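You operate a simulated robot arm through the tools that you are given. There is no shell and no other tool. Be economical: measure what you need, move in short steps, check, and stop when the job is done.

Carry out the task below with a simulated robot arm. There is one attempt and no reset: what you move stays moved.

TASK
Swap the sensor for the spare and set the gap to 6 mm.
Fine: the spare is on the sensor stand, the old one goes there; sensor screw tight again.
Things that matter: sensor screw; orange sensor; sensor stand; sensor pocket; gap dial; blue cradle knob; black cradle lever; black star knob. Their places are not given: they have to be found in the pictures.

It is judged by the outcome, as a careful person would: the job done as asked, and still so three seconds after it is handed in. It fails if anything else is knocked over, pushed out of place, dropped, spilled or broken.

THE ROBOT
A 7-joint arm with a two-finger parallel gripper, fixed in place. Base frame: the origin is at the foot of the arm, x ahead of it, y to its left, z up; the work surface is at about z = 0.848. Lengths are in m, angles in rad, forces in N, time in s.
With the tool pointing down near the work surface it reaches from about 0.24 to 0.68 m from the base axis. Its first joint turns from -1.152 to 1.152 rad. Payload 2.4 kg.
Tool frame: the origin (TCP) lies between the finger pads and is the grasp point; the fingertips stand 0.03 m ahead of it; z points along the fingers, y is the line along which they close. The gripper opens to 0.094 m. The fingers are 0.028 m wide and 0.01 m thick; the gripper's body (0.05 by 0.096 m) begins 0.055 m behind the TCP.
Orientation is that of the tool frame in the base frame, as a unit quaternion [x, y, z, w]. With the fingers straight down and closing along the base's y, the tool's x points along the base's -x, its y along +y and its z along -z.

THE INTERFACE
- The arm moves only by the tool apply_moves. Its argument "rows" is one flat list of numbers, 7 for each row, row after row: the shift along the tool's x, y, z in m, then the turn, a rotation vector about the tool's x, y, z in rad, then the opening in per cent of the stroke, from 0 (shut) to 100 (fully open). In form: [x, y, z, rx, ry, rz, gripper, x, y, z, rx, ry, rz, gripper, ...]. A call has 1 to 8 rows; each row shifts and turns the commanded pose from where the row before left it, along the tool's axes as they then stand. A row lasts 0.2 s, in which the tool goes at most 0.05 m and 0.15 rad; a call with a longer step from one row to the next is refused whole, and so is a gripper value outside its range. A pose out of reach is approached as far as the arm can. The call stops where the force on the tool passes 70 N (or 10 N more than at its start, if that is more) or the arm is blocked; 0.2 s more then pass. The fingers move at their own pace (about 0.153 m/s each) and stop on an object; they squeeze with about 31 N. The grip force told is the motor's: it shows also when the fingers shut on nothing. Time passes only in rows, and 0.2 s behind the last, so rows that do not move let the fingers close. It gives the time, the measured TCP pose, the force on the tool (base axes), the opening and the grip force at its end, in the units of the frame above (readings bear some noise).
- Cameras (640 x 400 px; columns grow to the right, rows downward): "scene" is fixed at [0.041, 0.4701, 1.4551]; the picture's right is [-0.76, -0.66, 0.00], its down [-0.31, 0.35, -0.88] and it looks along [0.58, -0.67, -0.47] (base axes); focal length 332 px, centre (320, 200). "wrist" rides on the gripper at [-0.037, 0, -0.058] in the tool frame; the picture's right is [0.00, -1.00, 0.00], its down [0.97, 0.00, -0.24] and it looks along [0.24, 0.00, 0.97] (tool axes); focal length 218 px, centre (320, 200).
- get_image(camera): a new picture of that camera. No time passes.
- locate(camera, pixels): for up to 12 pixels [column, row] of the newest picture of that camera ("zoom" is the newest enlarged one), the place [x, y, z] in the base frame of the surface seen there, good to about 0.002 m. No time passes.
- inspect(camera, box): a new picture of the part [left, top, right, bottom] of that camera's present view, enlarged. No time passes.
- sign_off(): hands the job in; it is judged then, once.

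Work in short steps. Measure before you move; look again where a grasp or a placing could have gone wrong, and mend it. You have 80 turns and 34 pictures in all, the two below and enlarged ones among them. Open the gripper and draw the arm clear of the work before you hand the job in, unless the task says otherwise; then end with one line.

The tools are called after "Request:" by a JSON object that holds its "method" and its "body". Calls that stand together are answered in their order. apply_moves: Moves the arm, as the interface text tells. Its arguments: {"type":"object","properties":{"rows":{"type":"array","items":{"type":"number"}}},"required":["rows"]} The other tools are called the same way: get_image (camera) takes a picture; locate (camera, pixels) gives the place of the surface under pixels of a picture; inspect (camera, box) takes an enlarged picture of a part of a camera's view; sign_off () hands the job in.

At the start:

```text
clock: 0.0
ee_pos: [0.3915, 0.0491, 1.1949]
orientation: [0.0, 1.0, 0.0, 0.0]
ft_force: [-0.4, -0.2, 0.4]
opening: 0.094
grasp_force: 0.2
```

scene: 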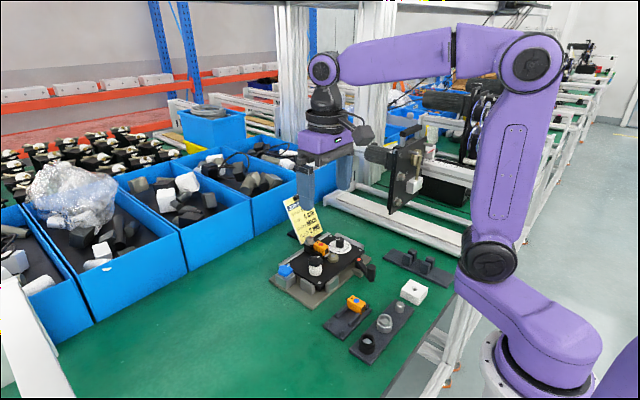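
wrist: 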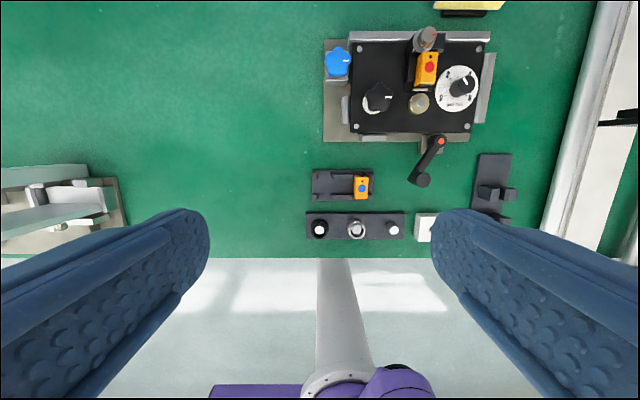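

I'll look closer at the fixture and the stands in both views.

Request:
{"method": "inspect", "body": {"camera": "wrist", "box": [300, 0, 530, 144]}}

Request:
{"method": "inspect", "body": {"camera": "scene", "box": [260, 185, 460, 365]}}

Request:
{"method": "inspect", "body": {"camera": "wrist", "box": [300, 130, 530, 260]}}

```text
2.78 times, centred on (415, 72) of wrist
```

zoom: 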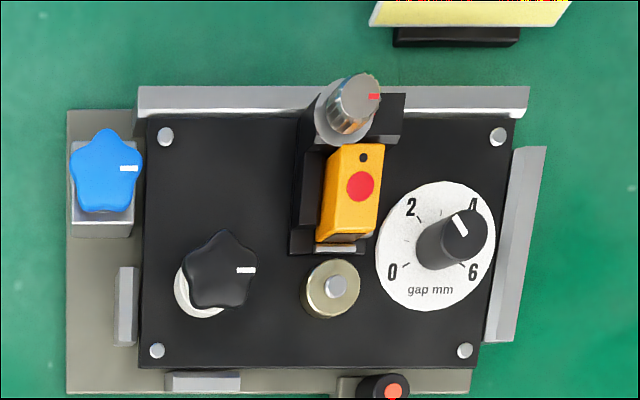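

```text
2.22 times, centred on (360, 275) of scene
```

zoom: 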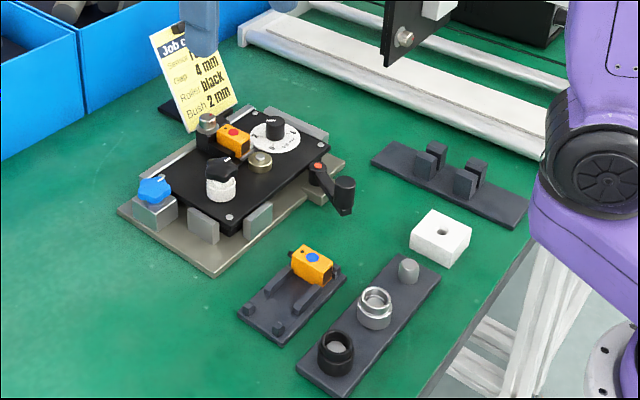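

```text
2.78 times, centred on (415, 195) of wrist
```

zoom: 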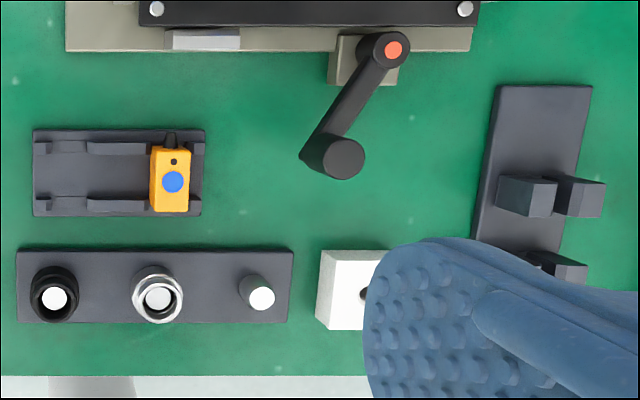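

I'll measure the key points in the wrist picture.

Request:
{"method": "get_image", "body": {"camera": "wrist"}}

Request:
{"method": "locate", "body": {"camera": "wrist", "pixels": [[429, 35], [429, 67], [420, 103], [463, 87], [380, 97], [338, 62], [440, 141], [422, 180], [362, 187], [330, 185], [370, 125], [445, 100]]}}

```text
28 pictures are left
```

wrist: 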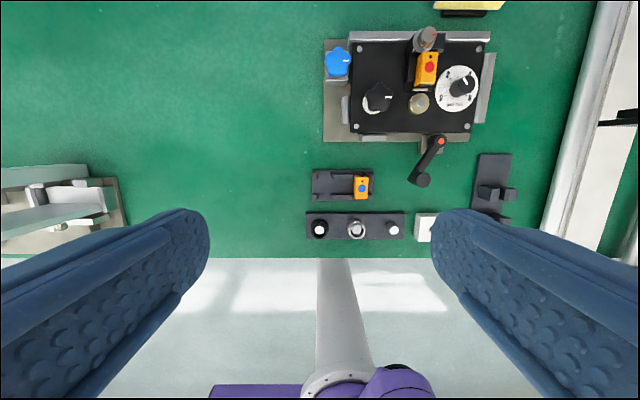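

```text
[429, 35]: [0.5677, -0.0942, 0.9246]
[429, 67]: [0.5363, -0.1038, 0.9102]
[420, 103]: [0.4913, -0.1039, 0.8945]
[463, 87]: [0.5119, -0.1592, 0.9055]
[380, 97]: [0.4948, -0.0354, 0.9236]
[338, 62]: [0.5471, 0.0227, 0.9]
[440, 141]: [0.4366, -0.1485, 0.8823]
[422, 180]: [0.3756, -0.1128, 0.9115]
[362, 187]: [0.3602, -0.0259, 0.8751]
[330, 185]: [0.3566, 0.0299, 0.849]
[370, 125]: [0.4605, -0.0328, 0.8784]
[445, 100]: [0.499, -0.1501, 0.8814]
```

The fixture lies around (0.52, -0.09). I'll move the gripper above it for a closer look, well above the parts.

Request:
{"method": "apply_moves", "body": {"rows": [-0.0233, -0.025, 0.0233, 0, 0, 0, 100, -0.0233, -0.025, 0.0233, 0, 0, 0, 100, -0.0233, -0.025, 0.0233, 0, 0, 0, 100, -0.0233, -0.025, 0.0233, 0, 0, 0, 100, -0.0233, -0.025, 0.0233, 0, 0, 0, 100, -0.0233, -0.025, 0.0233, 0, 0, 0, 100]}}

Request:
{"method": "get_image", "body": {"camera": "wrist"}}

```text
clock: 1.4
ee_pos: [0.5293, -0.1002, 1.0533]
orientation: [-0.001, 1.0, 0.001, 0.0]
ft_force: [-0.4, 0.2, 0.4]
opening: 0.0938
grasp_force: 0.1
```

```text
27 pictures are left
```

wrist: 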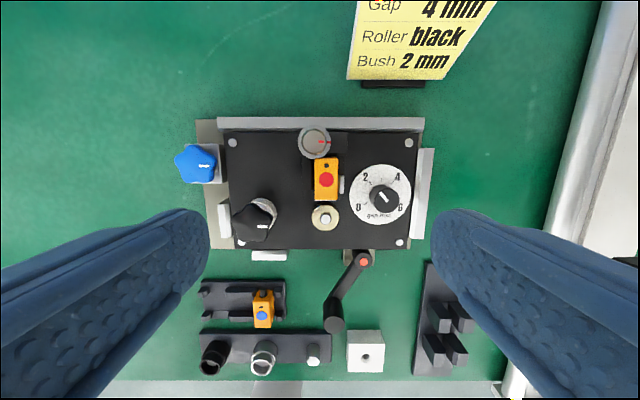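

Request:
{"method": "inspect", "body": {"camera": "wrist", "box": [280, 110, 430, 240]}}

Request:
{"method": "inspect", "body": {"camera": "scene", "box": [300, 225, 380, 285]}}

Request:
{"method": "inspect", "body": {"camera": "wrist", "box": [185, 260, 345, 360]}}

```text
3.08 times, centred on (355, 175) of wrist
```

zoom: 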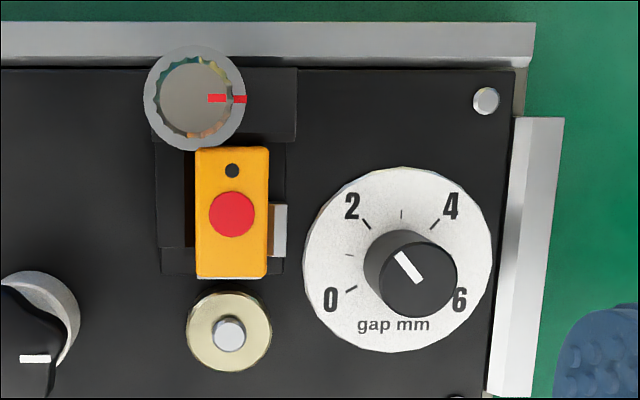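

```text
6.67 times, centred on (340, 255) of scene
```

zoom: 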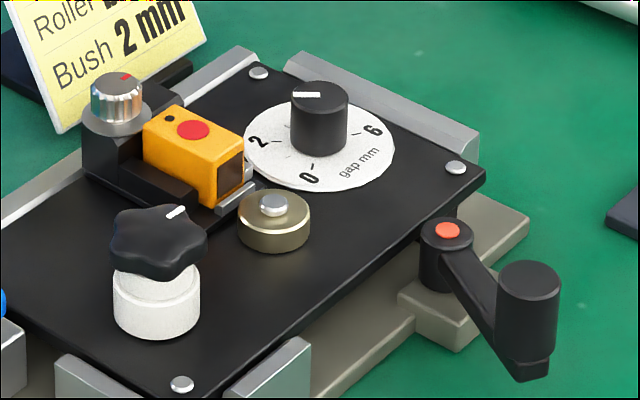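

```text
4.00 times, centred on (265, 310) of wrist
```

zoom: 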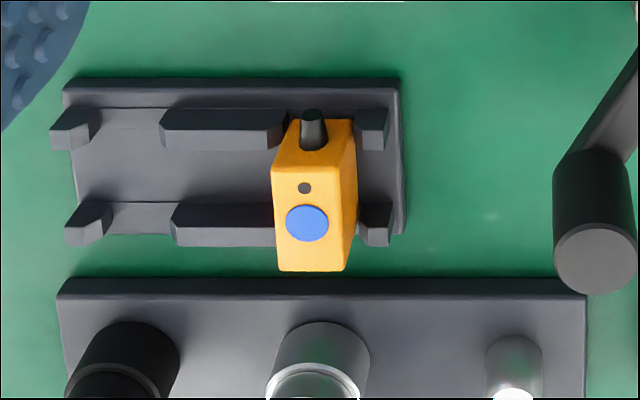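

Request:
{"method": "locate", "body": {"camera": "zoom", "pixels": [[277, 174], [352, 122], [283, 266], [343, 266], [306, 222], [312, 118], [225, 118], [225, 215], [120, 160], [373, 118], [375, 215], [75, 120]]}}

Request:
{"method": "locate", "body": {"camera": "wrist", "pixels": [[312, 141], [328, 142], [327, 180], [317, 198], [337, 198], [317, 161], [337, 161], [341, 186], [325, 217], [384, 198], [392, 170], [340, 137]]}}

Request:
{"method": "inspect", "body": {"camera": "scene", "box": [315, 285, 395, 345]}}

```text
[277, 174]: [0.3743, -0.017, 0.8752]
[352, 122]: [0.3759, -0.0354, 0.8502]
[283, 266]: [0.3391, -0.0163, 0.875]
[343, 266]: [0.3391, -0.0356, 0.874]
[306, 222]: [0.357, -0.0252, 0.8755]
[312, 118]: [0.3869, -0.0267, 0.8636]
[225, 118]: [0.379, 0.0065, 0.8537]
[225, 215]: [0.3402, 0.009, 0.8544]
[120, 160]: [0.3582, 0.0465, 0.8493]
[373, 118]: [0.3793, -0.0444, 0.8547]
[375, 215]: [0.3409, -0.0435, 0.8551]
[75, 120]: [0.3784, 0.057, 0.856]
```

```text
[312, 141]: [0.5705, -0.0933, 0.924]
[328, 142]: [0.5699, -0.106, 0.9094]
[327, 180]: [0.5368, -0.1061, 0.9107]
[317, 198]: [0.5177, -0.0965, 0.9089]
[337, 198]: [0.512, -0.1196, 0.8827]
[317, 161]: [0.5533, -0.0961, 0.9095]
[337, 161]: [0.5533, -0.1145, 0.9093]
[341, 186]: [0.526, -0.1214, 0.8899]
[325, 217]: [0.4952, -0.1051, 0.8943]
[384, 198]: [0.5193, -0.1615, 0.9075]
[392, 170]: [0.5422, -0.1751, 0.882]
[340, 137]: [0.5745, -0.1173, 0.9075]
```

```text
6.67 times, centred on (355, 315) of scene
```

zoom: 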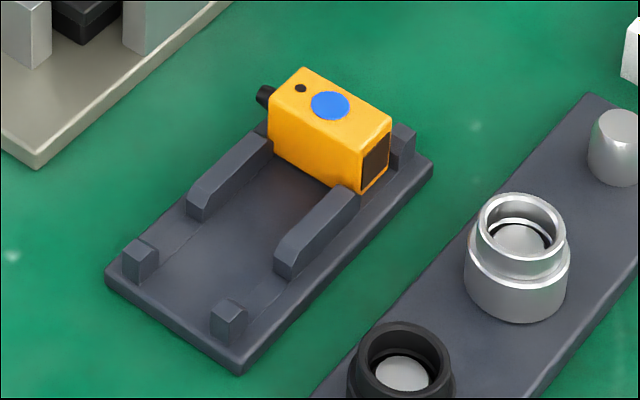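

Sensor is ~36×19 mm, top z 0.9095 in the pocket and 0.875 on the stand. I'll measure obstacles around the screw knob (flange, back rail, card) before gripping it.

Request:
{"method": "locate", "body": {"camera": "wrist", "pixels": [[302, 150], [301, 138], [327, 141], [318, 141], [320, 124], [390, 84], [400, 75], [420, 5], [305, 165], [309, 190], [343, 150], [335, 150]]}}

```text
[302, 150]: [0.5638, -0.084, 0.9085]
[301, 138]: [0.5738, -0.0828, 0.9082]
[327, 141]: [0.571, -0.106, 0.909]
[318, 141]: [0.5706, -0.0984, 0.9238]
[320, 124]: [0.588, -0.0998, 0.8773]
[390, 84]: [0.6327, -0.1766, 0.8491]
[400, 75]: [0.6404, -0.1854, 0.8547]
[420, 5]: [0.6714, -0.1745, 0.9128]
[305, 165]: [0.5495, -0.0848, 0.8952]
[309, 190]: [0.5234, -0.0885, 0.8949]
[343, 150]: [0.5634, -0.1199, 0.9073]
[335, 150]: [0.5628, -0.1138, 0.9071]
```

Screw knob: axis (0.5705, -0.0945), top z 0.924, flange z 0.909. I'll come down over it to tip height ~0.9135 with the gripper half open.

Request:
{"method": "apply_moves", "body": {"rows": [-0.021, 0.003, 0, 0, 0, 0, 50, -0.0205, 0.0027, 0.02, 0, 0, 0, 50, 0, 0, 0.03, 0, 0, 0, 50, 0, 0, 0.03, 0, 0, 0, 50, 0, 0, 0.015, 0, 0, 0, 50, 0, 0, 0.0145, 0, 0, 0, 50, 0, 0, 0, 0, 0, 0, 50]}}

Request:
{"method": "get_image", "body": {"camera": "wrist"}}

```text
clock: 3.0
ee_pos: [0.5725, -0.0956, 0.9463]
orientation: [0.0, 1.0, 0.0, 0.001]
ft_force: [0.5, 0.4, -1.3]
opening: 0.0472
grasp_force: 0.0
```

```text
22 pictures are left
```

wrist: 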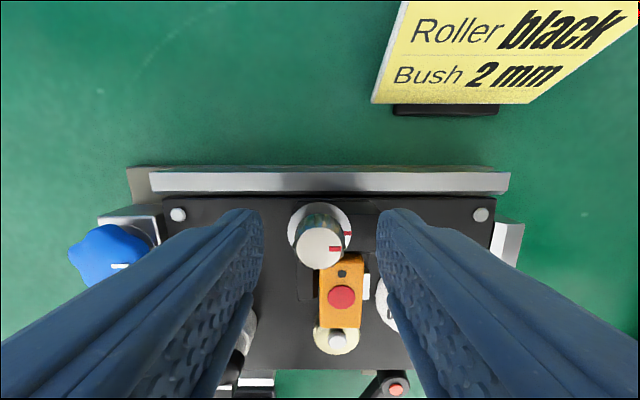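

The knob at (321,248) is centred between the fingers. I'll confirm its x before closing.

Request:
{"method": "locate", "body": {"camera": "wrist", "pixels": [[320, 248], [298, 250], [342, 250], [320, 262], [320, 232], [342, 268]]}}

```text
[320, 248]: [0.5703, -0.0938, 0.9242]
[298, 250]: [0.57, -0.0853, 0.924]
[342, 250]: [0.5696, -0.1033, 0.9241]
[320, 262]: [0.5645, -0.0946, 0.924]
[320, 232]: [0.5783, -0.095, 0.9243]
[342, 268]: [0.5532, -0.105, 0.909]
```

Good: the centre is (0.571, -0.0945). I'll lower 2 mm, close, then turn counter-clockwise (seen from above).

Request:
{"method": "apply_moves", "body": {"rows": [0.001, 0.001, 0.002, 0, 0, 0, 50, 0, 0, 0, 0, 0, 0, 0, 0, 0, 0, 0, 0, 0, 0, 0, 0, 0, 0, 0, 0, 0]}}

Request:
{"method": "apply_moves", "body": {"rows": [0, 0, 0, 0, 0, -0.13, 0, 0, 0, 0, 0, 0, -0.13, 0, 0, 0, 0, 0, 0, -0.13, 0, 0, 0, 0, 0, 0, -0.13, 0]}}

Request:
{"method": "get_image", "body": {"camera": "wrist"}}

```text
clock: 4.0
ee_pos: [0.5717, -0.095, 0.9442]
orientation: [0.001, 1.0, 0.0, 0.0]
ft_force: [0.4, -3.0, 0.3]
opening: 0.0211
grasp_force: 30.7
```

```text
clock: 5.0
ee_pos: [0.5712, -0.0944, 0.9439]
orientation: [-0.259, 0.966, 0.0, 0.0]
ft_force: [-4.0, 1.6, 9.3]
opening: 0.0204
grasp_force: 31.1
```

```text
21 pictures are left
```

wrist: 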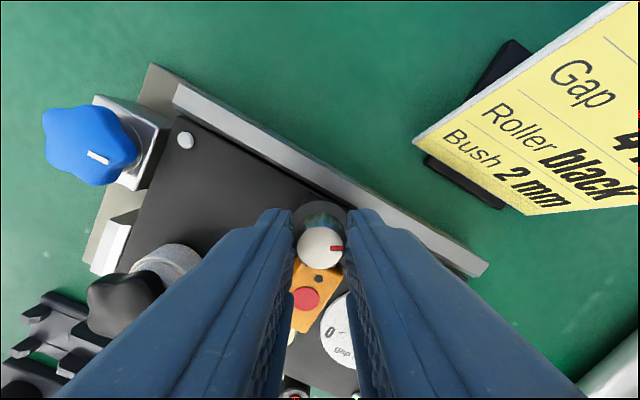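

The knob turns with the grip (mark stays to image right). An upward force of 9 N suggests the screw rises; I'll continue turning with a slight lift.

Request:
{"method": "apply_moves", "body": {"rows": [0, 0, -0.0003, 0, 0, -0.14, 0, 0, 0, -0.0003, 0, 0, -0.14, 0, 0, 0, -0.0003, 0, 0, -0.14, 0, 0, 0, -0.0003, 0, 0, -0.14, 0]}}

Request:
{"method": "inspect", "body": {"camera": "scene", "box": [290, 215, 370, 275]}}

```text
clock: 6.0
ee_pos: [0.5716, -0.0941, 0.9453]
orientation: [-0.516, 0.857, 0.001, -0.001]
ft_force: [-9.4, 12.1, 12.8]
opening: 0.0206
grasp_force: 30.9
```

```text
6.67 times, centred on (330, 245) of scene
```

zoom: 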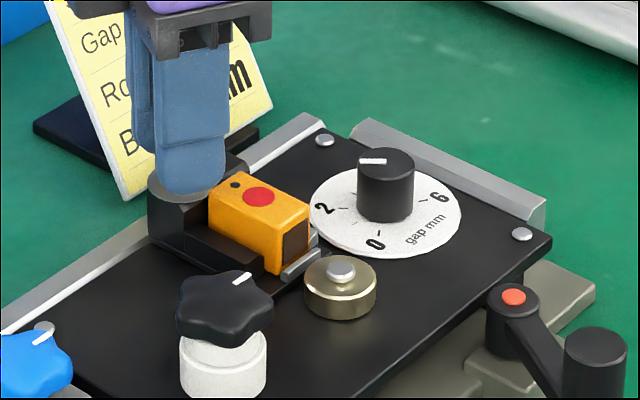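

Turned ~62° so far. Continuing past 90°.

Request:
{"method": "apply_moves", "body": {"rows": [0, 0, -0.0003, 0, 0, -0.14, 0, 0, 0, -0.0003, 0, 0, -0.14, 0, 0, 0, -0.0003, 0, 0, -0.14, 0, 0, 0, -0.0003, 0, 0, -0.1, 0]}}

```text
clock: 7.0
ee_pos: [0.5713, -0.0953, 0.9452]
orientation: [0.718, -0.696, -0.002, 0.002]
ft_force: [-17.2, 12.9, 11.9]
opening: 0.0207
grasp_force: 31.3
```

Now ~92°. I'll release, rise and look at the marks.

Request:
{"method": "apply_moves", "body": {"rows": [0, 0, 0, 0, 0, 0, 45, 0, 0, 0, 0, 0, 0, 45, 0, 0, -0.03, 0, 0, 0, 45, 0, 0, -0.04, 0, 0, 0, 45]}}

Request:
{"method": "inspect", "body": {"camera": "wrist", "box": [240, 150, 400, 300]}}

```text
clock: 8.0
ee_pos: [0.5722, -0.0952, 1.0155]
orientation: [0.717, -0.697, 0.0, 0.0]
ft_force: [0.5, 0.3, 0.6]
opening: 0.0421
grasp_force: 0.1
```

```text
2.67 times, centred on (320, 225) of wrist
```

zoom: 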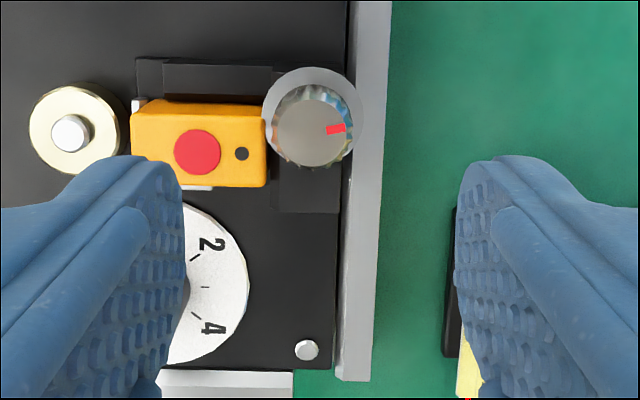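

The knob's red mark now points toward +x, i.e. ~95° turned. I'll measure the knob height and sensor.

Request:
{"method": "locate", "body": {"camera": "zoom", "pixels": [[310, 130], [325, 130], [280, 85], [140, 108], [263, 115], [137, 178], [262, 183], [198, 152], [200, 188], [137, 103], [310, 200], [335, 129]]}}

```text
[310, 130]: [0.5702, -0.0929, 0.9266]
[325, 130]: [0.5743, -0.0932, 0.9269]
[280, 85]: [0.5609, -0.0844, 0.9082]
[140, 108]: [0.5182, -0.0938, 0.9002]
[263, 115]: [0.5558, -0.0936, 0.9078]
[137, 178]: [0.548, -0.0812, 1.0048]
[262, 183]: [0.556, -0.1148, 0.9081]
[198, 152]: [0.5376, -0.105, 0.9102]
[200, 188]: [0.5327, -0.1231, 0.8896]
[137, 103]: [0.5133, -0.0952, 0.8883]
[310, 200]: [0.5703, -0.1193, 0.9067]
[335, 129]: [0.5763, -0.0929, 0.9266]
```

Knob rose 2.5 mm: it is loosening. I'll look closely at the pocket from the scene camera to see how the sensor is held.

Request:
{"method": "inspect", "body": {"camera": "scene", "box": [305, 225, 345, 260]}}

```text
11.43 times, centred on (325, 242) of scene
```

zoom: 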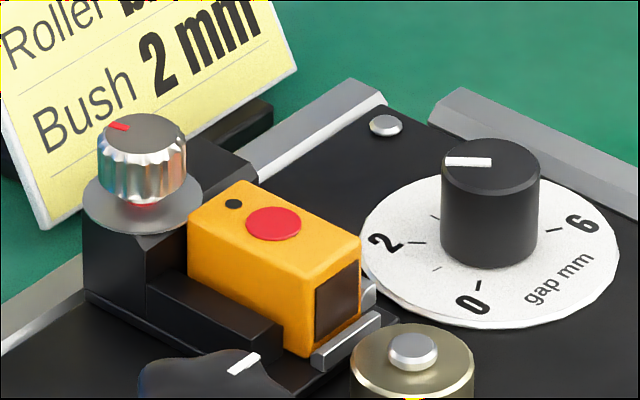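

The sensor sits in a U-shaped pocket with a low front lip. I'll turn the hand back to neutral at height, then go over the sensor.

Request:
{"method": "apply_moves", "body": {"rows": [0, 0, -0.005, 0, 0, 0.145, 45, 0, 0, 0, 0, 0, 0.145, 45, 0, 0, 0, 0, 0, 0.145, 45, 0, 0, 0, 0, 0, 0.145, 45, 0, 0, 0, 0, 0, 0.145, 45, 0, 0, 0, 0, 0, 0.145, 45, 0, 0, 0, 0, 0, 0.145, 45, 0, 0, 0, 0, 0, 0.145, 45]}}

Request:
{"method": "apply_moves", "body": {"rows": [0, 0, 0, 0, 0, 0.145, 42, 0, 0, 0, 0, 0, 0.145, 42, 0, 0, 0, 0, 0, 0.15, 42, 0.019, -0.005, 0.02, 0, 0, 0, 42, 0.019, -0.005, 0.02, 0, 0, 0, 42, 0, 0, 0, 0, 0, 0, 42]}}

Request:
{"method": "get_image", "body": {"camera": "wrist"}}

```text
clock: 9.8
ee_pos: [0.5722, -0.0939, 1.0211]
orientation: [-0.216, 0.976, 0.0, -0.001]
ft_force: [-0.4, -0.2, -1.1]
opening: 0.0421
grasp_force: 0.1
```

```text
clock: 11.2
ee_pos: [0.5344, -0.1069, 0.9789]
orientation: [0.001, 1.0, 0.0, 0.0]
ft_force: [-0.5, 0.5, -0.2]
opening: 0.0396
grasp_force: 0.1
```

```text
17 pictures are left
```

wrist: 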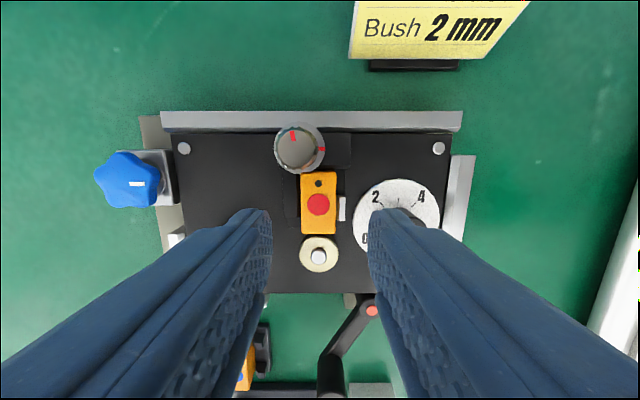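

The washer's fixed red mark at (322,150) and the knob mark at (293,134) are now ~90° apart: loosened. I'll descend to tips at ~0.897 and grip the sensor.

Request:
{"method": "apply_moves", "body": {"rows": [0, 0.001, 0.02, 0, 0, 0, 42, 0, 0, 0.02, 0, 0, 0, 42, 0, 0, 0.012, 0, 0, 0, 42, 0, 0, 0, 0, 0, 0, 42, 0, 0, 0, 0, 0, 0, 0, 0, 0, 0, 0, 0, 0, 0, 0, 0, 0, 0, 0, 0, 0]}}

Request:
{"method": "apply_moves", "body": {"rows": [0, 0, -0.002, 0, 0, 0, 0, 0, 0, -0.001, 0, 0, 0, 0]}}

```text
clock: 12.8
ee_pos: [0.5343, -0.106, 0.9283]
orientation: [0.0, 1.0, 0.001, 0.0]
ft_force: [-0.1, -2.5, -1.2]
opening: 0.021
grasp_force: 30.5
```

```text
clock: 13.4
ee_pos: [0.5352, -0.1044, 0.9311]
orientation: [0.0, 1.0, 0.0, 0.0]
ft_force: [0.0, -4.8, -1.0]
opening: 0.0208
grasp_force: 30.5
```

It lifts 3 mm with no resistance. Continuing slowly.

Request:
{"method": "apply_moves", "body": {"rows": [0, 0, -0.002, 0, 0, 0, 0, 0, 0, -0.002, 0, 0, 0, 0]}}

Request:
{"method": "inspect", "body": {"camera": "scene", "box": [305, 220, 350, 260]}}

```text
clock: 14.0
ee_pos: [0.5344, -0.1051, 0.9362]
orientation: [0.001, 1.0, 0.0, 0.001]
ft_force: [1.1, -7.7, -2.8]
opening: 0.0209
grasp_force: 30.7
```

```text
10.00 times, centred on (328, 240) of scene
```

zoom: 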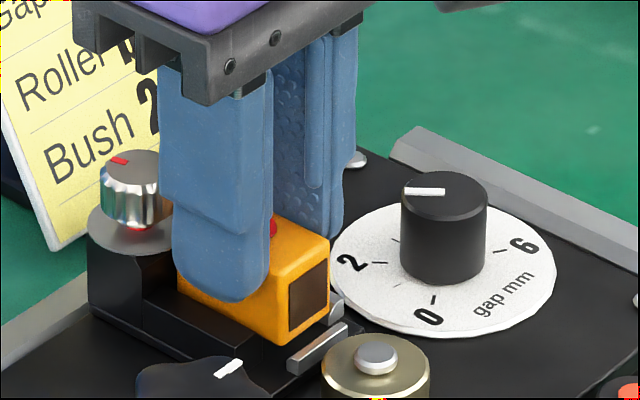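

The sensor is rising with the fingers. Continue lifting in small steps watching the force.

Request:
{"method": "apply_moves", "body": {"rows": [0, 0, -0.003, 0, 0, 0, 0, 0, 0, -0.003, 0, 0, 0, 0, 0, 0, -0.003, 0, 0, 0, 0]}}

```text
clock: 14.8
ee_pos: [0.5356, -0.1036, 0.9444]
orientation: [0.0, 1.0, 0.0, 0.0]
ft_force: [-0.8, -0.1, 0.2]
opening: 0.0
grasp_force: 31.2
```

The fingers closed to 0: the sensor slipped out. I'll look at where it is.

Request:
{"method": "inspect", "body": {"camera": "scene", "box": [305, 220, 350, 260]}}

Request:
{"method": "apply_moves", "body": {"rows": [0, 0, -0.02, 0, 0, 0, 0, 0, 0, -0.03, 0, 0, 0, 30]}}

Request:
{"method": "inspect", "body": {"camera": "wrist", "box": [240, 100, 400, 260]}}

```text
10.00 times, centred on (328, 240) of scene
```

zoom: 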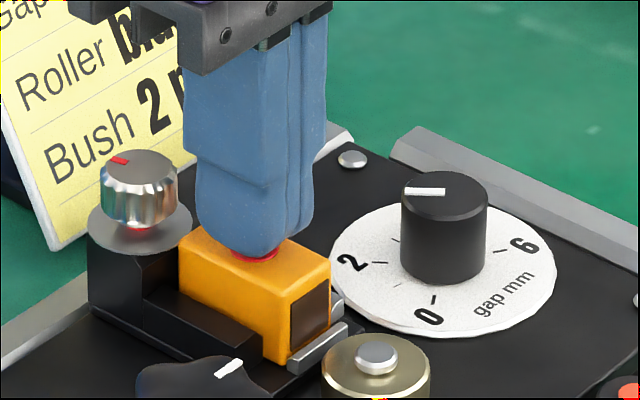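

```text
clock: 15.4
ee_pos: [0.5342, -0.1039, 0.9943]
orientation: [-0.001, 1.0, 0.001, 0.0]
ft_force: [0.1, -0.4, 0.1]
opening: 0.0282
grasp_force: 0.1
```

```text
2.50 times, centred on (320, 180) of wrist
```

zoom: 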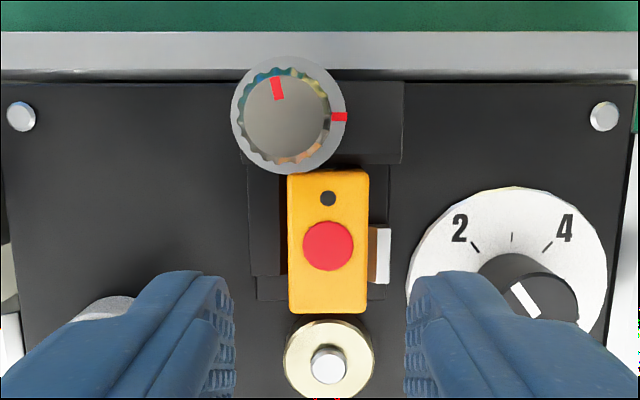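

The sensor rose ~8 mm freely, then something (likely its rear stub under the screw's washer) stopped it and it dropped back into place. I'll check clearances for a "lift a little, slide toward -x, then lift" exit.

Request:
{"method": "locate", "body": {"camera": "zoom", "pixels": [[300, 350], [328, 328], [328, 310], [328, 365], [292, 308], [364, 308], [292, 176], [364, 176], [385, 235], [270, 230], [270, 290], [330, 168]]}}

Request:
{"method": "inspect", "body": {"camera": "scene", "box": [308, 230, 338, 255]}}

```text
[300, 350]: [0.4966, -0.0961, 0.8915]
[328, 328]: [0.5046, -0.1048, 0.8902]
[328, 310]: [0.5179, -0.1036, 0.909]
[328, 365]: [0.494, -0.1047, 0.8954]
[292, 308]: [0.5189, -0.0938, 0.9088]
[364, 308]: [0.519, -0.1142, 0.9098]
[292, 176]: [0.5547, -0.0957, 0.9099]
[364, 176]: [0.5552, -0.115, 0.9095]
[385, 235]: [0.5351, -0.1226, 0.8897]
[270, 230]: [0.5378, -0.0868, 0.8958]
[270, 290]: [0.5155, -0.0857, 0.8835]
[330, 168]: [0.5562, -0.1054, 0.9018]
```

```text
16.00 times, centred on (323, 242) of scene
```

zoom: 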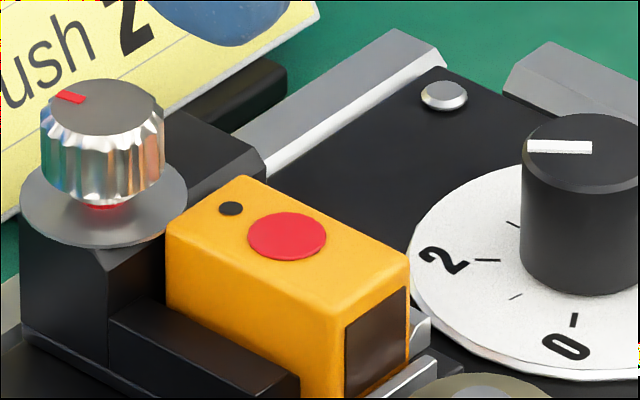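

Seated sensor spans x 0.519–0.555; bush disc edge at x 0.5045, so there is room for a ~10 mm slide. Regrip.

Request:
{"method": "apply_moves", "body": {"rows": [0, -0.001, 0, 0, 0, 0, 42, 0, 0, 0.03, 0, 0, 0, 42, 0, 0, 0.025, 0, 0, 0, 42, 0, 0, 0.0125, 0, 0, 0, 42, 0, 0, 0, 0, 0, 0, 42, 0, 0, 0, 0, 0, 0, 0, 0, 0, 0, 0, 0, 0, 0, 0, 0, 0, 0, 0, 0, 0]}}

Request:
{"method": "apply_moves", "body": {"rows": [0, 0, -0.002, 0, 0, 0, 0, 0, 0, -0.002, 0, 0, 0, 0, 0, 0, -0.001, 0, 0, 0, 0]}}

Request:
{"method": "apply_moves", "body": {"rows": [0.002, 0, 0, 0, 0, 0, 0, 0.002, 0, 0, 0, 0, 0, 0]}}

```text
clock: 17.2
ee_pos: [0.535, -0.1041, 0.9286]
orientation: [0.001, 1.0, 0.0, -0.001]
ft_force: [1.2, -8.2, -1.3]
opening: 0.0208
grasp_force: 30.9
```

```text
clock: 18.0
ee_pos: [0.5348, -0.1047, 0.9319]
orientation: [0.0, 1.0, -0.001, 0.0]
ft_force: [-0.2, -6.2, -3.0]
opening: 0.0207
grasp_force: 31.2
```

```text
clock: 18.6
ee_pos: [0.5296, -0.1037, 0.9326]
orientation: [-0.001, 1.0, 0.0, 0.001]
ft_force: [3.0, -4.4, 3.2]
opening: 0.0207
grasp_force: 31.0
```

Request:
{"method": "apply_moves", "body": {"rows": [0.002, 0, 0, 0, 0, 0, 0, 0.002, 0, 0, 0, 0, 0, 0]}}

Request:
{"method": "inspect", "body": {"camera": "scene", "box": [305, 220, 350, 260]}}

```text
clock: 19.2
ee_pos: [0.5265, -0.1043, 0.9341]
orientation: [0.0, 1.0, 0.0, 0.0]
ft_force: [4.2, -2.1, 7.8]
opening: 0.0208
grasp_force: 30.3
```

```text
10.00 times, centred on (328, 240) of scene
```

zoom: 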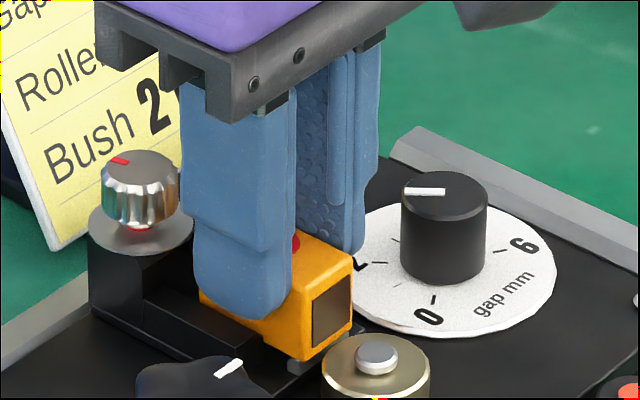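

It's sliding out over the lip. One mm up, 3 mm more out, then lift.

Request:
{"method": "apply_moves", "body": {"rows": [0, 0, -0.001, 0, 0, 0, 0, 0.002, 0, 0, 0, 0, 0, 0, 0.0015, 0, -0.0005, 0, 0, 0, 0]}}

Request:
{"method": "apply_moves", "body": {"rows": [0, 0, -0.002, 0, 0, 0, 0, 0, 0, -0.002, 0, 0, 0, 0]}}

Request:
{"method": "inspect", "body": {"camera": "scene", "box": [305, 220, 350, 260]}}

```text
clock: 20.0
ee_pos: [0.5243, -0.105, 0.935]
orientation: [0.0, 1.0, 0.0, 0.003]
ft_force: [19.0, -2.4, -6.7]
opening: 0.0205
grasp_force: 31.2
```

```text
clock: 20.6
ee_pos: [0.5204, -0.1055, 0.9379]
orientation: [0.0, 1.0, 0.001, -0.002]
ft_force: [1.5, -0.9, -0.4]
opening: 0.0208
grasp_force: 31.6
```

```text
10.00 times, centred on (328, 240) of scene
```

zoom: 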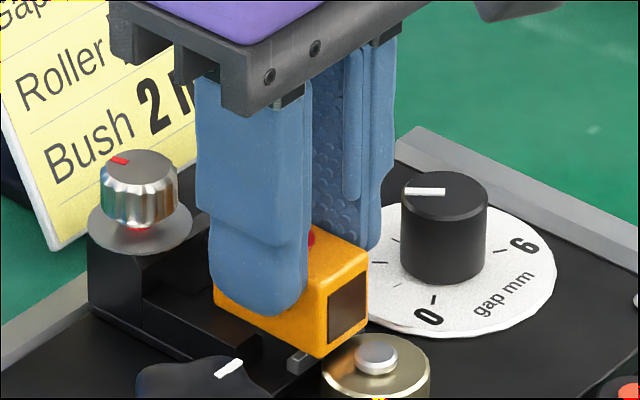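

Free now. Lift in steps, watching the grip.

Request:
{"method": "apply_moves", "body": {"rows": [0, 0, -0.004, 0, 0, 0, 0, 0, 0, -0.006, 0, 0, 0, 0]}}

Request:
{"method": "apply_moves", "body": {"rows": [0, 0, -0.02, 0, 0, 0, 0, 0, 0, -0.03, 0, 0, 0, 0, 0, 0, -0.03, 0, 0, 0, 0]}}

Request:
{"method": "get_image", "body": {"camera": "wrist"}}

```text
clock: 21.2
ee_pos: [0.5225, -0.1056, 0.9489]
orientation: [0.0, 1.0, 0.0, 0.0]
ft_force: [0.6, 0.2, -0.3]
opening: 0.0209
grasp_force: 30.5
```

```text
clock: 22.0
ee_pos: [0.5216, -0.1044, 1.0265]
orientation: [0.0, 1.0, 0.0, 0.001]
ft_force: [0.4, -0.8, -0.4]
opening: 0.0208
grasp_force: 31.5
```

```text
10 pictures are left
```

wrist: 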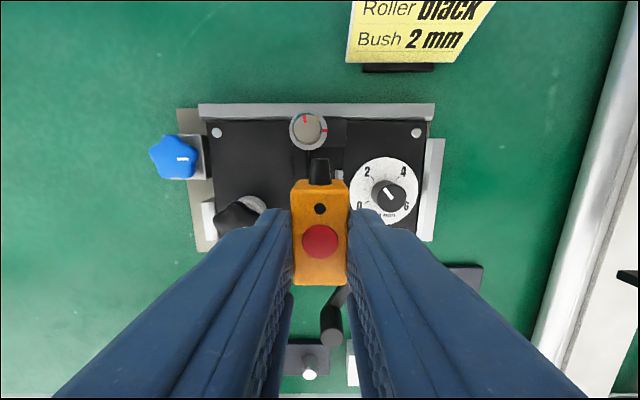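

Old sensor held. Measure its place in the hand.

Request:
{"method": "locate", "body": {"camera": "wrist", "pixels": [[319, 162], [310, 190], [330, 190], [319, 282], [300, 282], [342, 282], [319, 242], [389, 192], [383, 186]]}}

```text
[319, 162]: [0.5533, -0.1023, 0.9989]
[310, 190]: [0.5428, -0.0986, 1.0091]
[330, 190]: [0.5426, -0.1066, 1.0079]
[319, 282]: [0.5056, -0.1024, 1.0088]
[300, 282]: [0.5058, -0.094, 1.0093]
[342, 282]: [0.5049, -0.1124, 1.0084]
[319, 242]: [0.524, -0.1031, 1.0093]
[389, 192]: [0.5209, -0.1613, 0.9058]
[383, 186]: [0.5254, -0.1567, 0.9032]
```

Sensor centre is at TCP (+0.0015, +0.001), top 18 mm below TCP. Now carry it to just behind the sensor stand to view the free slot.

Request:
{"method": "apply_moves", "body": {"rows": [0.035, 0.0228, 0, 0, 0, 0, 0, 0.035, 0.0228, 0, 0, 0, 0, 0, 0.035, 0.0228, 0, 0, 0, 0, 0, 0.035, 0.0228, 0, 0, 0, 0, 0, 0.035, 0.0228, 0, 0, 0, 0, 0, 0.035, 0.0228, 0, 0, 0, 0, 0, 0, 0, 0, 0, 0, 0, 0]}}

Request:
{"method": "get_image", "body": {"camera": "wrist"}}

```text
clock: 23.6
ee_pos: [0.3137, 0.0317, 1.0274]
orientation: [0.0, 1.0, 0.0, 0.0]
ft_force: [-0.5, 0.4, 0.0]
opening: 0.0206
grasp_force: 31.1
```

```text
9 pictures are left
```

wrist: 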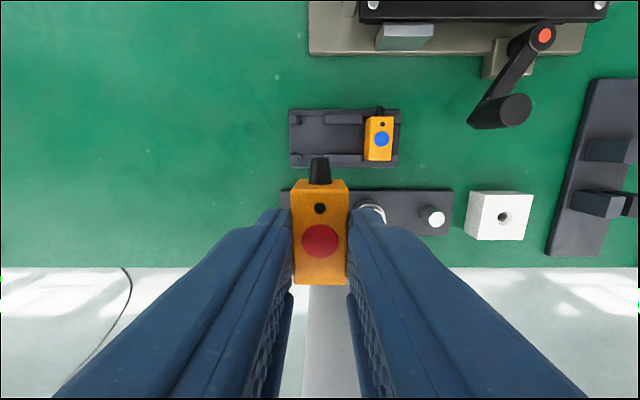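

Request:
{"method": "inspect", "body": {"camera": "wrist", "box": [280, 95, 410, 175]}}

```text
4.92 times, centred on (345, 135) of wrist
```

zoom: 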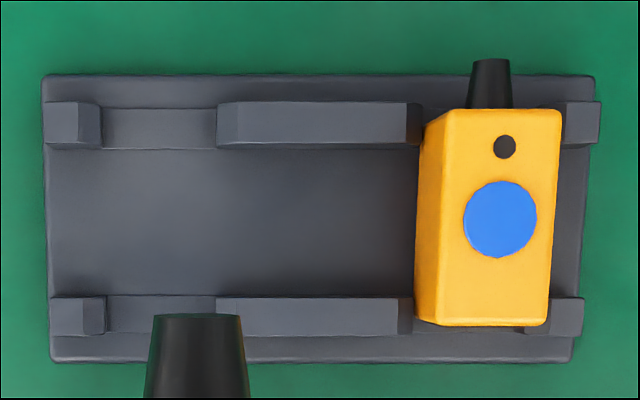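

Request:
{"method": "locate", "body": {"camera": "zoom", "pixels": [[80, 125], [96, 125], [225, 125], [404, 125], [80, 315], [100, 315], [225, 315], [395, 315], [430, 120], [556, 120], [500, 215], [160, 220]]}}

```text
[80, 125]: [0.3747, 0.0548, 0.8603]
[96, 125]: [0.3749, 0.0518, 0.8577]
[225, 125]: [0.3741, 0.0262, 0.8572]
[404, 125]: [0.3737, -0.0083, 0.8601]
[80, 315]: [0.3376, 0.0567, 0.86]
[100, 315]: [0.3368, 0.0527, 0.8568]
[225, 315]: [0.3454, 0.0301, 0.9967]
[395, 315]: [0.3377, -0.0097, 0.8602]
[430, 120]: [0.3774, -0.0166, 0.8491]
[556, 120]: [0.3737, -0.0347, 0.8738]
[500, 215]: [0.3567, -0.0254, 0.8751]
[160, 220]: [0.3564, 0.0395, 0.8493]
```

Free slot centre is y≈0.0395, x≈0.357 (floor z 0.849). Re-measure the held sensor's dot relative to TCP in this picture.

Request:
{"method": "locate", "body": {"camera": "wrist", "pixels": [[320, 241], [320, 224], [320, 258], [296, 241], [343, 241]]}}

Request:
{"method": "apply_moves", "body": {"rows": [0, 0, 0, 0, 0, 0, 0]}}

```text
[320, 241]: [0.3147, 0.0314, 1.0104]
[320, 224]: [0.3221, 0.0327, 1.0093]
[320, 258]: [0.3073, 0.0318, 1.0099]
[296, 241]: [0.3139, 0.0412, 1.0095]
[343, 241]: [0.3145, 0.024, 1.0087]
```

```text
clock: 24.0
ee_pos: [0.3125, 0.0303, 1.0276]
orientation: [0.0, 1.0, 0.0, 0.0]
ft_force: [0.4, 0.0, -0.6]
opening: 0.0208
grasp_force: 30.8
```

Offset is (+0.0015, +0.0005, -0.0177). Move over the slot and lower.

Request:
{"method": "apply_moves", "body": {"rows": [-0.021, 0.004, 0, 0, 0, 0, 0, -0.021, 0.004, 0, 0, 0, 0, 0, 0, 0, 0.04, 0, 0, 0, 0, 0, 0, 0.04, 0, 0, 0, 0, 0, 0, 0.03, 0, 0, 0, 0, 0, 0, 0, 0, 0, 0, 0]}}

Request:
{"method": "apply_moves", "body": {"rows": [0, 0, 0.01, 0, 0, 0, 0, 0, 0, 0.008, 0, 0, 0, 0, 0, 0, 0.003, 0, 0, 0, 0, 0, 0, 0.002, 0, 0, 0, 0]}}

```text
clock: 25.4
ee_pos: [0.3537, 0.0414, 0.9193]
orientation: [0.0, 1.0, 0.0, 0.001]
ft_force: [0.2, 0.5, -0.6]
opening: 0.0208
grasp_force: 30.6
```

```text
clock: 26.4
ee_pos: [0.3556, 0.0401, 0.896]
orientation: [0.0, 1.0, -0.001, 0.0]
ft_force: [1.0, -0.6, 0.0]
opening: 0.0209
grasp_force: 31.3
```

Nearly down (z 0.896, no contact yet). Lower until light contact.

Request:
{"method": "apply_moves", "body": {"rows": [0, 0, 0.0015, 0, 0, 0, 0, 0, 0, 0.0015, 0, 0, 0, 0]}}

```text
clock: 27.0
ee_pos: [0.3538, 0.0389, 0.8929]
orientation: [0.0, 1.0, 0.0, 0.001]
ft_force: [-1.2, -0.2, 22.2]
opening: 0.0206
grasp_force: 31.1
```

Seated (22 N up). Release and rise straight up, then look.

Request:
{"method": "apply_moves", "body": {"rows": [0, 0, -0.001, 0, 0, 0, 40, 0, 0, 0, 0, 0, 0, 40, 0, 0, -0.03, 0, 0, 0, 40, 0, 0, -0.04, 0, 0, 0, 40, 0, 0, -0.04, 0, 0, 0, 40]}}

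Request:
{"method": "get_image", "body": {"camera": "wrist"}}

```text
clock: 28.2
ee_pos: [0.3516, 0.0393, 1.0057]
orientation: [0.002, 1.0, 0.0, -0.001]
ft_force: [-0.4, -0.3, 0.2]
opening: 0.0376
grasp_force: 0.1
```

```text
7 pictures are left
```

wrist: 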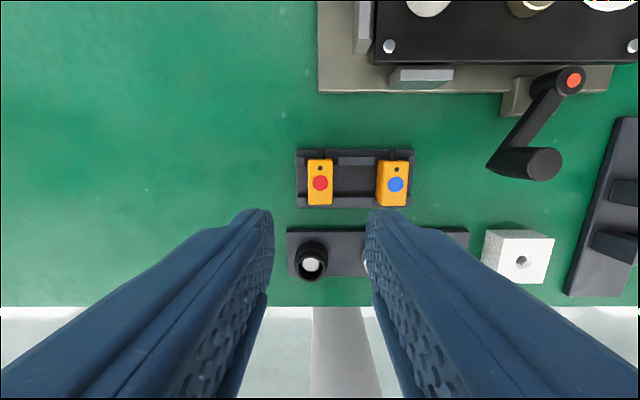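

Request:
{"method": "locate", "body": {"camera": "wrist", "pixels": [[320, 183], [309, 183], [331, 183], [320, 202], [320, 163], [396, 184], [385, 184], [405, 184], [396, 203], [396, 164]]}}

```text
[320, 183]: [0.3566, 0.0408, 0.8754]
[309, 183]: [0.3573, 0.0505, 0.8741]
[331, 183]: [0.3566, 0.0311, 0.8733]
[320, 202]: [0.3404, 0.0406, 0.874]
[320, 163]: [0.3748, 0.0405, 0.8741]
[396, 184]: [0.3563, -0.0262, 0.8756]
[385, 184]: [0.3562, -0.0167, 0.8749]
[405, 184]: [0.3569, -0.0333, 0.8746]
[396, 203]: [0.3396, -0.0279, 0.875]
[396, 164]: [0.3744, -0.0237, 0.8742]
```

Old sensor is seated at (0.3567, 0.0407), top 0.875, same as the spare. Now go to the spare (dot at 0.3565, -0.026) and grip it the same way.

Request:
{"method": "apply_moves", "body": {"rows": [0, -0.033, 0, 0, 0, 0, 40, 0, -0.0335, 0, 0, 0, 0, 40, 0, 0, 0.04, 0, 0, 0, 40, 0, 0, 0.04, 0, 0, 0, 40, 0, 0, 0.02, 0, 0, 0, 40, 0, 0, 0.0125, 0, 0, 0, 40, 0, 0, 0, 0, 0, 0, 40]}}

Request:
{"method": "apply_moves", "body": {"rows": [0, 0, 0, 0, 0, 0, 0, 0, 0, 0, 0, 0, 0, 0, 0, 0, 0, 0, 0, 0, 0]}}

```text
clock: 29.8
ee_pos: [0.3541, -0.0266, 0.89]
orientation: [0.001, 1.0, -0.001, 0.0]
ft_force: [0.4, -0.1, 0.9]
opening: 0.0375
grasp_force: 0.1
```

```text
clock: 30.6
ee_pos: [0.3545, -0.0272, 0.8903]
orientation: [0.0, 1.0, -0.001, 0.0]
ft_force: [1.1, 7.5, -1.6]
opening: 0.0209
grasp_force: 30.8
```

Gripped a bit deep (TCP z 0.890; tips would touch the pocket wall). Regrip 3 mm higher, then lift and carry toward the fixture.

Request:
{"method": "apply_moves", "body": {"rows": [0, 0, 0, 0, 0, 0, 30, 0, 0, -0.003, 0, 0, 0, 30, 0, 0, 0, 0, 0, 0, 30, 0, 0, 0, 0, 0, 0, 0, 0, 0, 0, 0, 0, 0, 0, 0, 0, 0, 0, 0, 0, 0]}}

Request:
{"method": "apply_moves", "body": {"rows": [0, 0, -0.01, 0, 0, 0, 0, 0, 0, -0.02, 0, 0, 0, 0, 0, 0, -0.04, 0, 0, 0, 0, 0, 0, -0.04, 0, 0, 0, 0, 0, 0, -0.02, 0, 0, 0, 0, 0, 0, 0, 0, 0, 0, 0]}}

```text
clock: 32.0
ee_pos: [0.3556, -0.028, 0.894]
orientation: [0.001, 1.0, 0.0, 0.001]
ft_force: [-0.1, 4.5, 2.4]
opening: 0.0209
grasp_force: 30.7
```

```text
clock: 33.4
ee_pos: [0.3543, -0.0265, 1.023]
orientation: [0.0, 1.0, 0.0, 0.0]
ft_force: [0.7, -0.8, -0.6]
opening: 0.0211
grasp_force: 30.9
```

Spare held. Carry to above the entry position (TCP ≈ 0.5215, -0.105).

Request:
{"method": "apply_moves", "body": {"rows": [-0.0334, -0.0157, 0, 0, 0, 0, 0, -0.0334, -0.0157, 0, 0, 0, 0, 0, -0.0334, -0.0157, 0, 0, 0, 0, 0, -0.0334, -0.0157, 0, 0, 0, 0, 0, -0.0334, -0.0157, 0, 0, 0, 0, 0, 0, 0, 0, 0, 0, 0, 0]}}

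Request:
{"method": "get_image", "body": {"camera": "wrist"}}

Request:
{"method": "locate", "body": {"camera": "wrist", "pixels": [[320, 242], [320, 225], [296, 242], [344, 242], [320, 162], [307, 130], [389, 192]]}}

```text
clock: 34.8
ee_pos: [0.5233, -0.106, 1.0226]
orientation: [0.001, 1.0, 0.0, 0.001]
ft_force: [-0.5, 0.2, -0.1]
opening: 0.0206
grasp_force: 30.6
```

```text
6 pictures are left
```

wrist: 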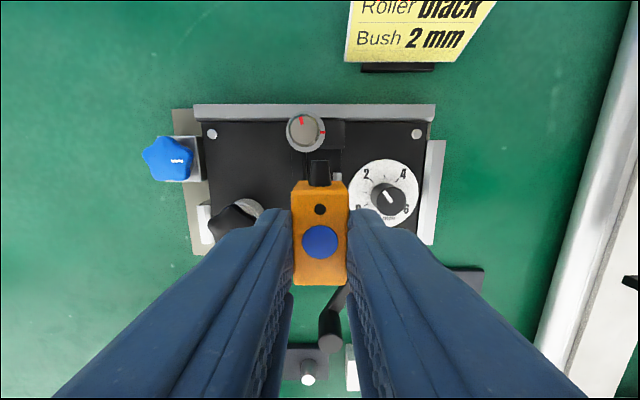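

```text
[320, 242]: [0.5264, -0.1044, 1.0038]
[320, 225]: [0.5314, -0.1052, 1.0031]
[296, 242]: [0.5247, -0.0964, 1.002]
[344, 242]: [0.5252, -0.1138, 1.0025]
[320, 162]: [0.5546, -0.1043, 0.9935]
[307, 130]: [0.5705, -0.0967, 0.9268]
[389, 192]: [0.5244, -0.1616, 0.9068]
```

Spare is centred at (0.525, -0.105); needs -1 mm in y to match the pocket line. Lower it to ~6.5 mm above seat, short of the screw block.

Request:
{"method": "apply_moves", "body": {"rows": [0.0005, -0.001, 0.03, 0, 0, 0, 0, 0, 0, 0.03, 0, 0, 0, 0, 0, 0, 0.015, 0, 0, 0, 0, 0, 0, 0.007, 0, 0, 0, 0, 0, 0, 0.004, 0, 0, 0, 0, 0, 0, 0, 0, 0, 0, 0]}}

Request:
{"method": "inspect", "body": {"camera": "scene", "box": [305, 220, 350, 260]}}

```text
clock: 36.2
ee_pos: [0.5224, -0.1071, 0.9372]
orientation: [0.0, 1.0, 0.0, 0.0]
ft_force: [0.5, -0.5, 0.0]
opening: 0.0204
grasp_force: 31.4
```

```text
10.00 times, centred on (328, 240) of scene
```

zoom: 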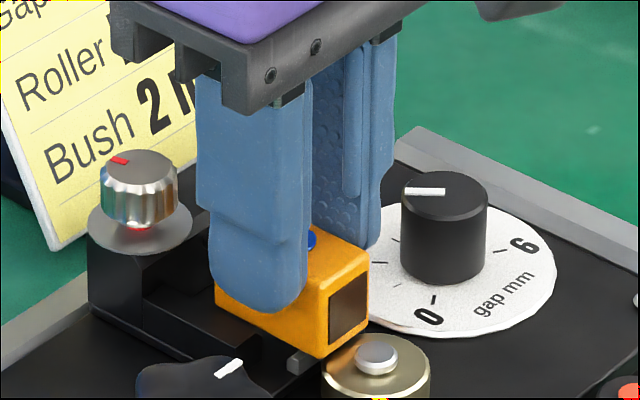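

Same situation as on the way out. Lower 1.5 mm and slide in toward +x.

Request:
{"method": "apply_moves", "body": {"rows": [0, 0, 0.0015, 0, 0, 0, 0, -0.002, 0, 0, 0, 0, 0, 0, -0.002, 0, 0, 0, 0, 0, 0, -0.002, 0, 0, 0, 0, 0, 0]}}

```text
clock: 37.2
ee_pos: [0.5277, -0.1056, 0.936]
orientation: [0.001, 1.0, -0.001, 0.0]
ft_force: [0.0, 0.1, -1.0]
opening: 0.0209
grasp_force: 31.0
```

Request:
{"method": "apply_moves", "body": {"rows": [-0.002, 0, 0, 0, 0, 0, 0, -0.002, 0, 0, 0, 0, 0, 0, -0.0015, 0, 0, 0, 0, 0, 0]}}

```text
clock: 38.0
ee_pos: [0.5321, -0.1052, 0.9349]
orientation: [0.0, 1.0, 0.0, 0.0]
ft_force: [1.0, 0.0, -0.2]
opening: 0.0206
grasp_force: 30.9
```

Free so far. A bit further until aligned, then down.

Request:
{"method": "apply_moves", "body": {"rows": [-0.001, 0, 0, 0, 0, 0, 0, -0.001, 0, 0, 0, 0, 0, 0]}}

Request:
{"method": "apply_moves", "body": {"rows": [0, 0, 0.002, 0, 0, 0, 0, 0, 0, 0.0015, 0, 0, 0, 0]}}

```text
clock: 38.6
ee_pos: [0.5351, -0.1062, 0.9364]
orientation: [0.001, 1.0, 0.0, 0.0]
ft_force: [-0.3, -0.2, -0.9]
opening: 0.021
grasp_force: 31.1
```

```text
clock: 39.2
ee_pos: [0.5348, -0.1067, 0.9329]
orientation: [0.001, 1.0, 0.0, 0.0]
ft_force: [-0.3, -0.2, -0.4]
opening: 0.0206
grasp_force: 30.8
```

Request:
{"method": "apply_moves", "body": {"rows": [0, 0, 0.0015, 0, 0, 0, 0, 0, 0, 0.001, 0, 0, 0, 0]}}

Request:
{"method": "apply_moves", "body": {"rows": [0, 0, 0.001, 0, 0, 0, 0, 0, 0, 0.001, 0, 0, 0, 0]}}

```text
clock: 39.8
ee_pos: [0.5353, -0.1064, 0.9292]
orientation: [0.0, 1.0, 0.0, 0.0]
ft_force: [0.7, -0.3, 0.4]
opening: 0.0208
grasp_force: 30.7
```

```text
clock: 40.4
ee_pos: [0.5337, -0.1064, 0.9292]
orientation: [0.0, 1.0, 0.0, 0.0]
ft_force: [-0.9, -0.8, 4.2]
opening: 0.021
grasp_force: 30.8
```

Contact at z 0.929, the expected seat height. A touch more, release, rise and measure.

Request:
{"method": "apply_moves", "body": {"rows": [0, 0, 0.001, 0, 0, 0, 0, 0, 0, 0, 0, 0, 0, 40, 0, 0, 0, 0, 0, 0, 40, 0, 0, -0.03, 0, 0, 0, 40, 0, 0, -0.035, 0, 0, 0, 40, 0, 0, 0, 0, 0, 0, 40]}}

Request:
{"method": "get_image", "body": {"camera": "wrist"}}

Request:
{"method": "locate", "body": {"camera": "wrist", "pixels": [[320, 205], [312, 205], [330, 205], [320, 226], [320, 190], [305, 148]]}}

```text
clock: 41.8
ee_pos: [0.5331, -0.107, 0.9907]
orientation: [-0.001, 1.0, 0.001, 0.0]
ft_force: [0.5, -0.5, -0.1]
opening: 0.0377
grasp_force: 0.1
```

```text
4 pictures are left
```

wrist: 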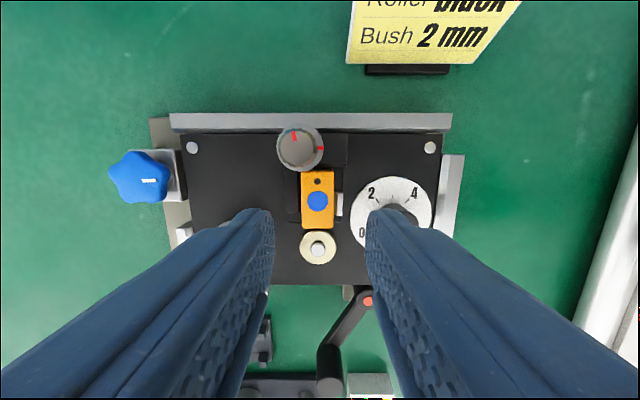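

```text
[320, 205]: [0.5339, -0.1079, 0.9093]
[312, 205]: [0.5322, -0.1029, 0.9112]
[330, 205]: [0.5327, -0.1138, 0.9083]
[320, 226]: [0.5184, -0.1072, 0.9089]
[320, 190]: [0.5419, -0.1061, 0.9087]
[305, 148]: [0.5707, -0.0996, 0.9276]
```

Spare is seated (top 0.909, centre ≈0.536). Now tighten: move over the knob, pre-turn the hand by -1.6 rad, then grip and turn clockwise.

Request:
{"method": "apply_moves", "body": {"rows": [-0.0378, 0.012, 0, 0, 0, 0, 45, 0, 0, 0, 0, 0, -0.145, 45, 0, 0, 0, 0, 0, -0.145, 45, 0, 0, 0, 0, 0, -0.145, 45, 0, 0, 0, 0, 0, -0.145, 45, 0, 0, 0, 0, 0, -0.145, 45, 0, 0, 0, 0, 0, -0.145, 45, 0, 0, 0, 0, 0, -0.145, 45]}}

Request:
{"method": "apply_moves", "body": {"rows": [0, 0, 0, 0, 0, -0.145, 45, 0, 0, 0, 0, 0, -0.145, 45, 0, 0, 0, 0, 0, -0.145, 45, 0, 0, 0, 0, 0, -0.145, 45, 0, 0, 0, 0, 0, -0.145, 45, 0, 0, 0.01, 0, 0, 0, 45, 0, 0, 0, 0, 0, 0, 45]}}

```text
clock: 43.6
ee_pos: [0.5726, -0.0947, 0.9926]
orientation: [-0.488, 0.873, 0.0, -0.001]
ft_force: [-0.2, 0.5, -0.2]
opening: 0.0425
grasp_force: 0.1
```

```text
clock: 45.2
ee_pos: [0.5721, -0.0941, 0.9819]
orientation: [0.765, -0.644, 0.0, 0.0]
ft_force: [0.1, -0.4, 0.3]
opening: 0.0422
grasp_force: 0.1
```

Position (0.572, -0.094) is right over the knob, hand at -100°. Descend and close.

Request:
{"method": "apply_moves", "body": {"rows": [0, 0, 0.02, 0, 0, 0, 45, 0, 0, 0.012, 0, 0, 0, 45, 0, 0, 0.0035, 0, 0, 0, 45, 0, 0, 0, 0, 0, 0, 45, 0, 0, 0, 0, 0, 0, 0, 0, 0, 0, 0, 0, 0, 0, 0, 0, 0, 0, 0, 0, 0]}}

Request:
{"method": "apply_moves", "body": {"rows": [0, 0, 0.0002, 0, 0, 0.14, 0, 0, 0, 0.0002, 0, 0, 0.14, 0, 0, 0, 0.0002, 0, 0, 0.14, 0, 0, 0, 0.0002, 0, 0, 0.14, 0, 0, 0, 0.0002, 0, 0, 0.14, 0, 0, 0, 0.0002, 0, 0, 0.14, 0]}}

```text
clock: 46.8
ee_pos: [0.5709, -0.0957, 0.9461]
orientation: [0.764, -0.645, -0.002, 0.001]
ft_force: [-10.4, -1.2, -0.1]
opening: 0.0208
grasp_force: 31.3
```

```text
clock: 48.2
ee_pos: [0.5716, -0.0947, 0.9447]
orientation: [-0.435, 0.901, 0.001, 0.0]
ft_force: [-16.3, 0.4, -0.2]
opening: 0.0209
grasp_force: 30.7
```

Request:
{"method": "apply_moves", "body": {"rows": [0, 0, 0.0002, 0, 0, 0.14, 0, 0, 0, 0.0002, 0, 0, 0.14, 0, 0, 0, 0.0002, 0, 0, 0.14, 0, 0, 0, 0.0002, 0, 0, 0.14, 0, 0, 0, 0.0002, 0, 0, 0.14, 0, 0, 0, 0.0002, 0, 0, 0.14, 0, 0, 0, 0, 0, 0, 0.1, 0]}}

```text
clock: 49.8
ee_pos: [0.5718, -0.0934, 0.9443]
orientation: [0.02, 1.0, 0.0, 0.0]
ft_force: [-8.0, -5.8, -5.7]
opening: 0.0207
grasp_force: 31.1
```

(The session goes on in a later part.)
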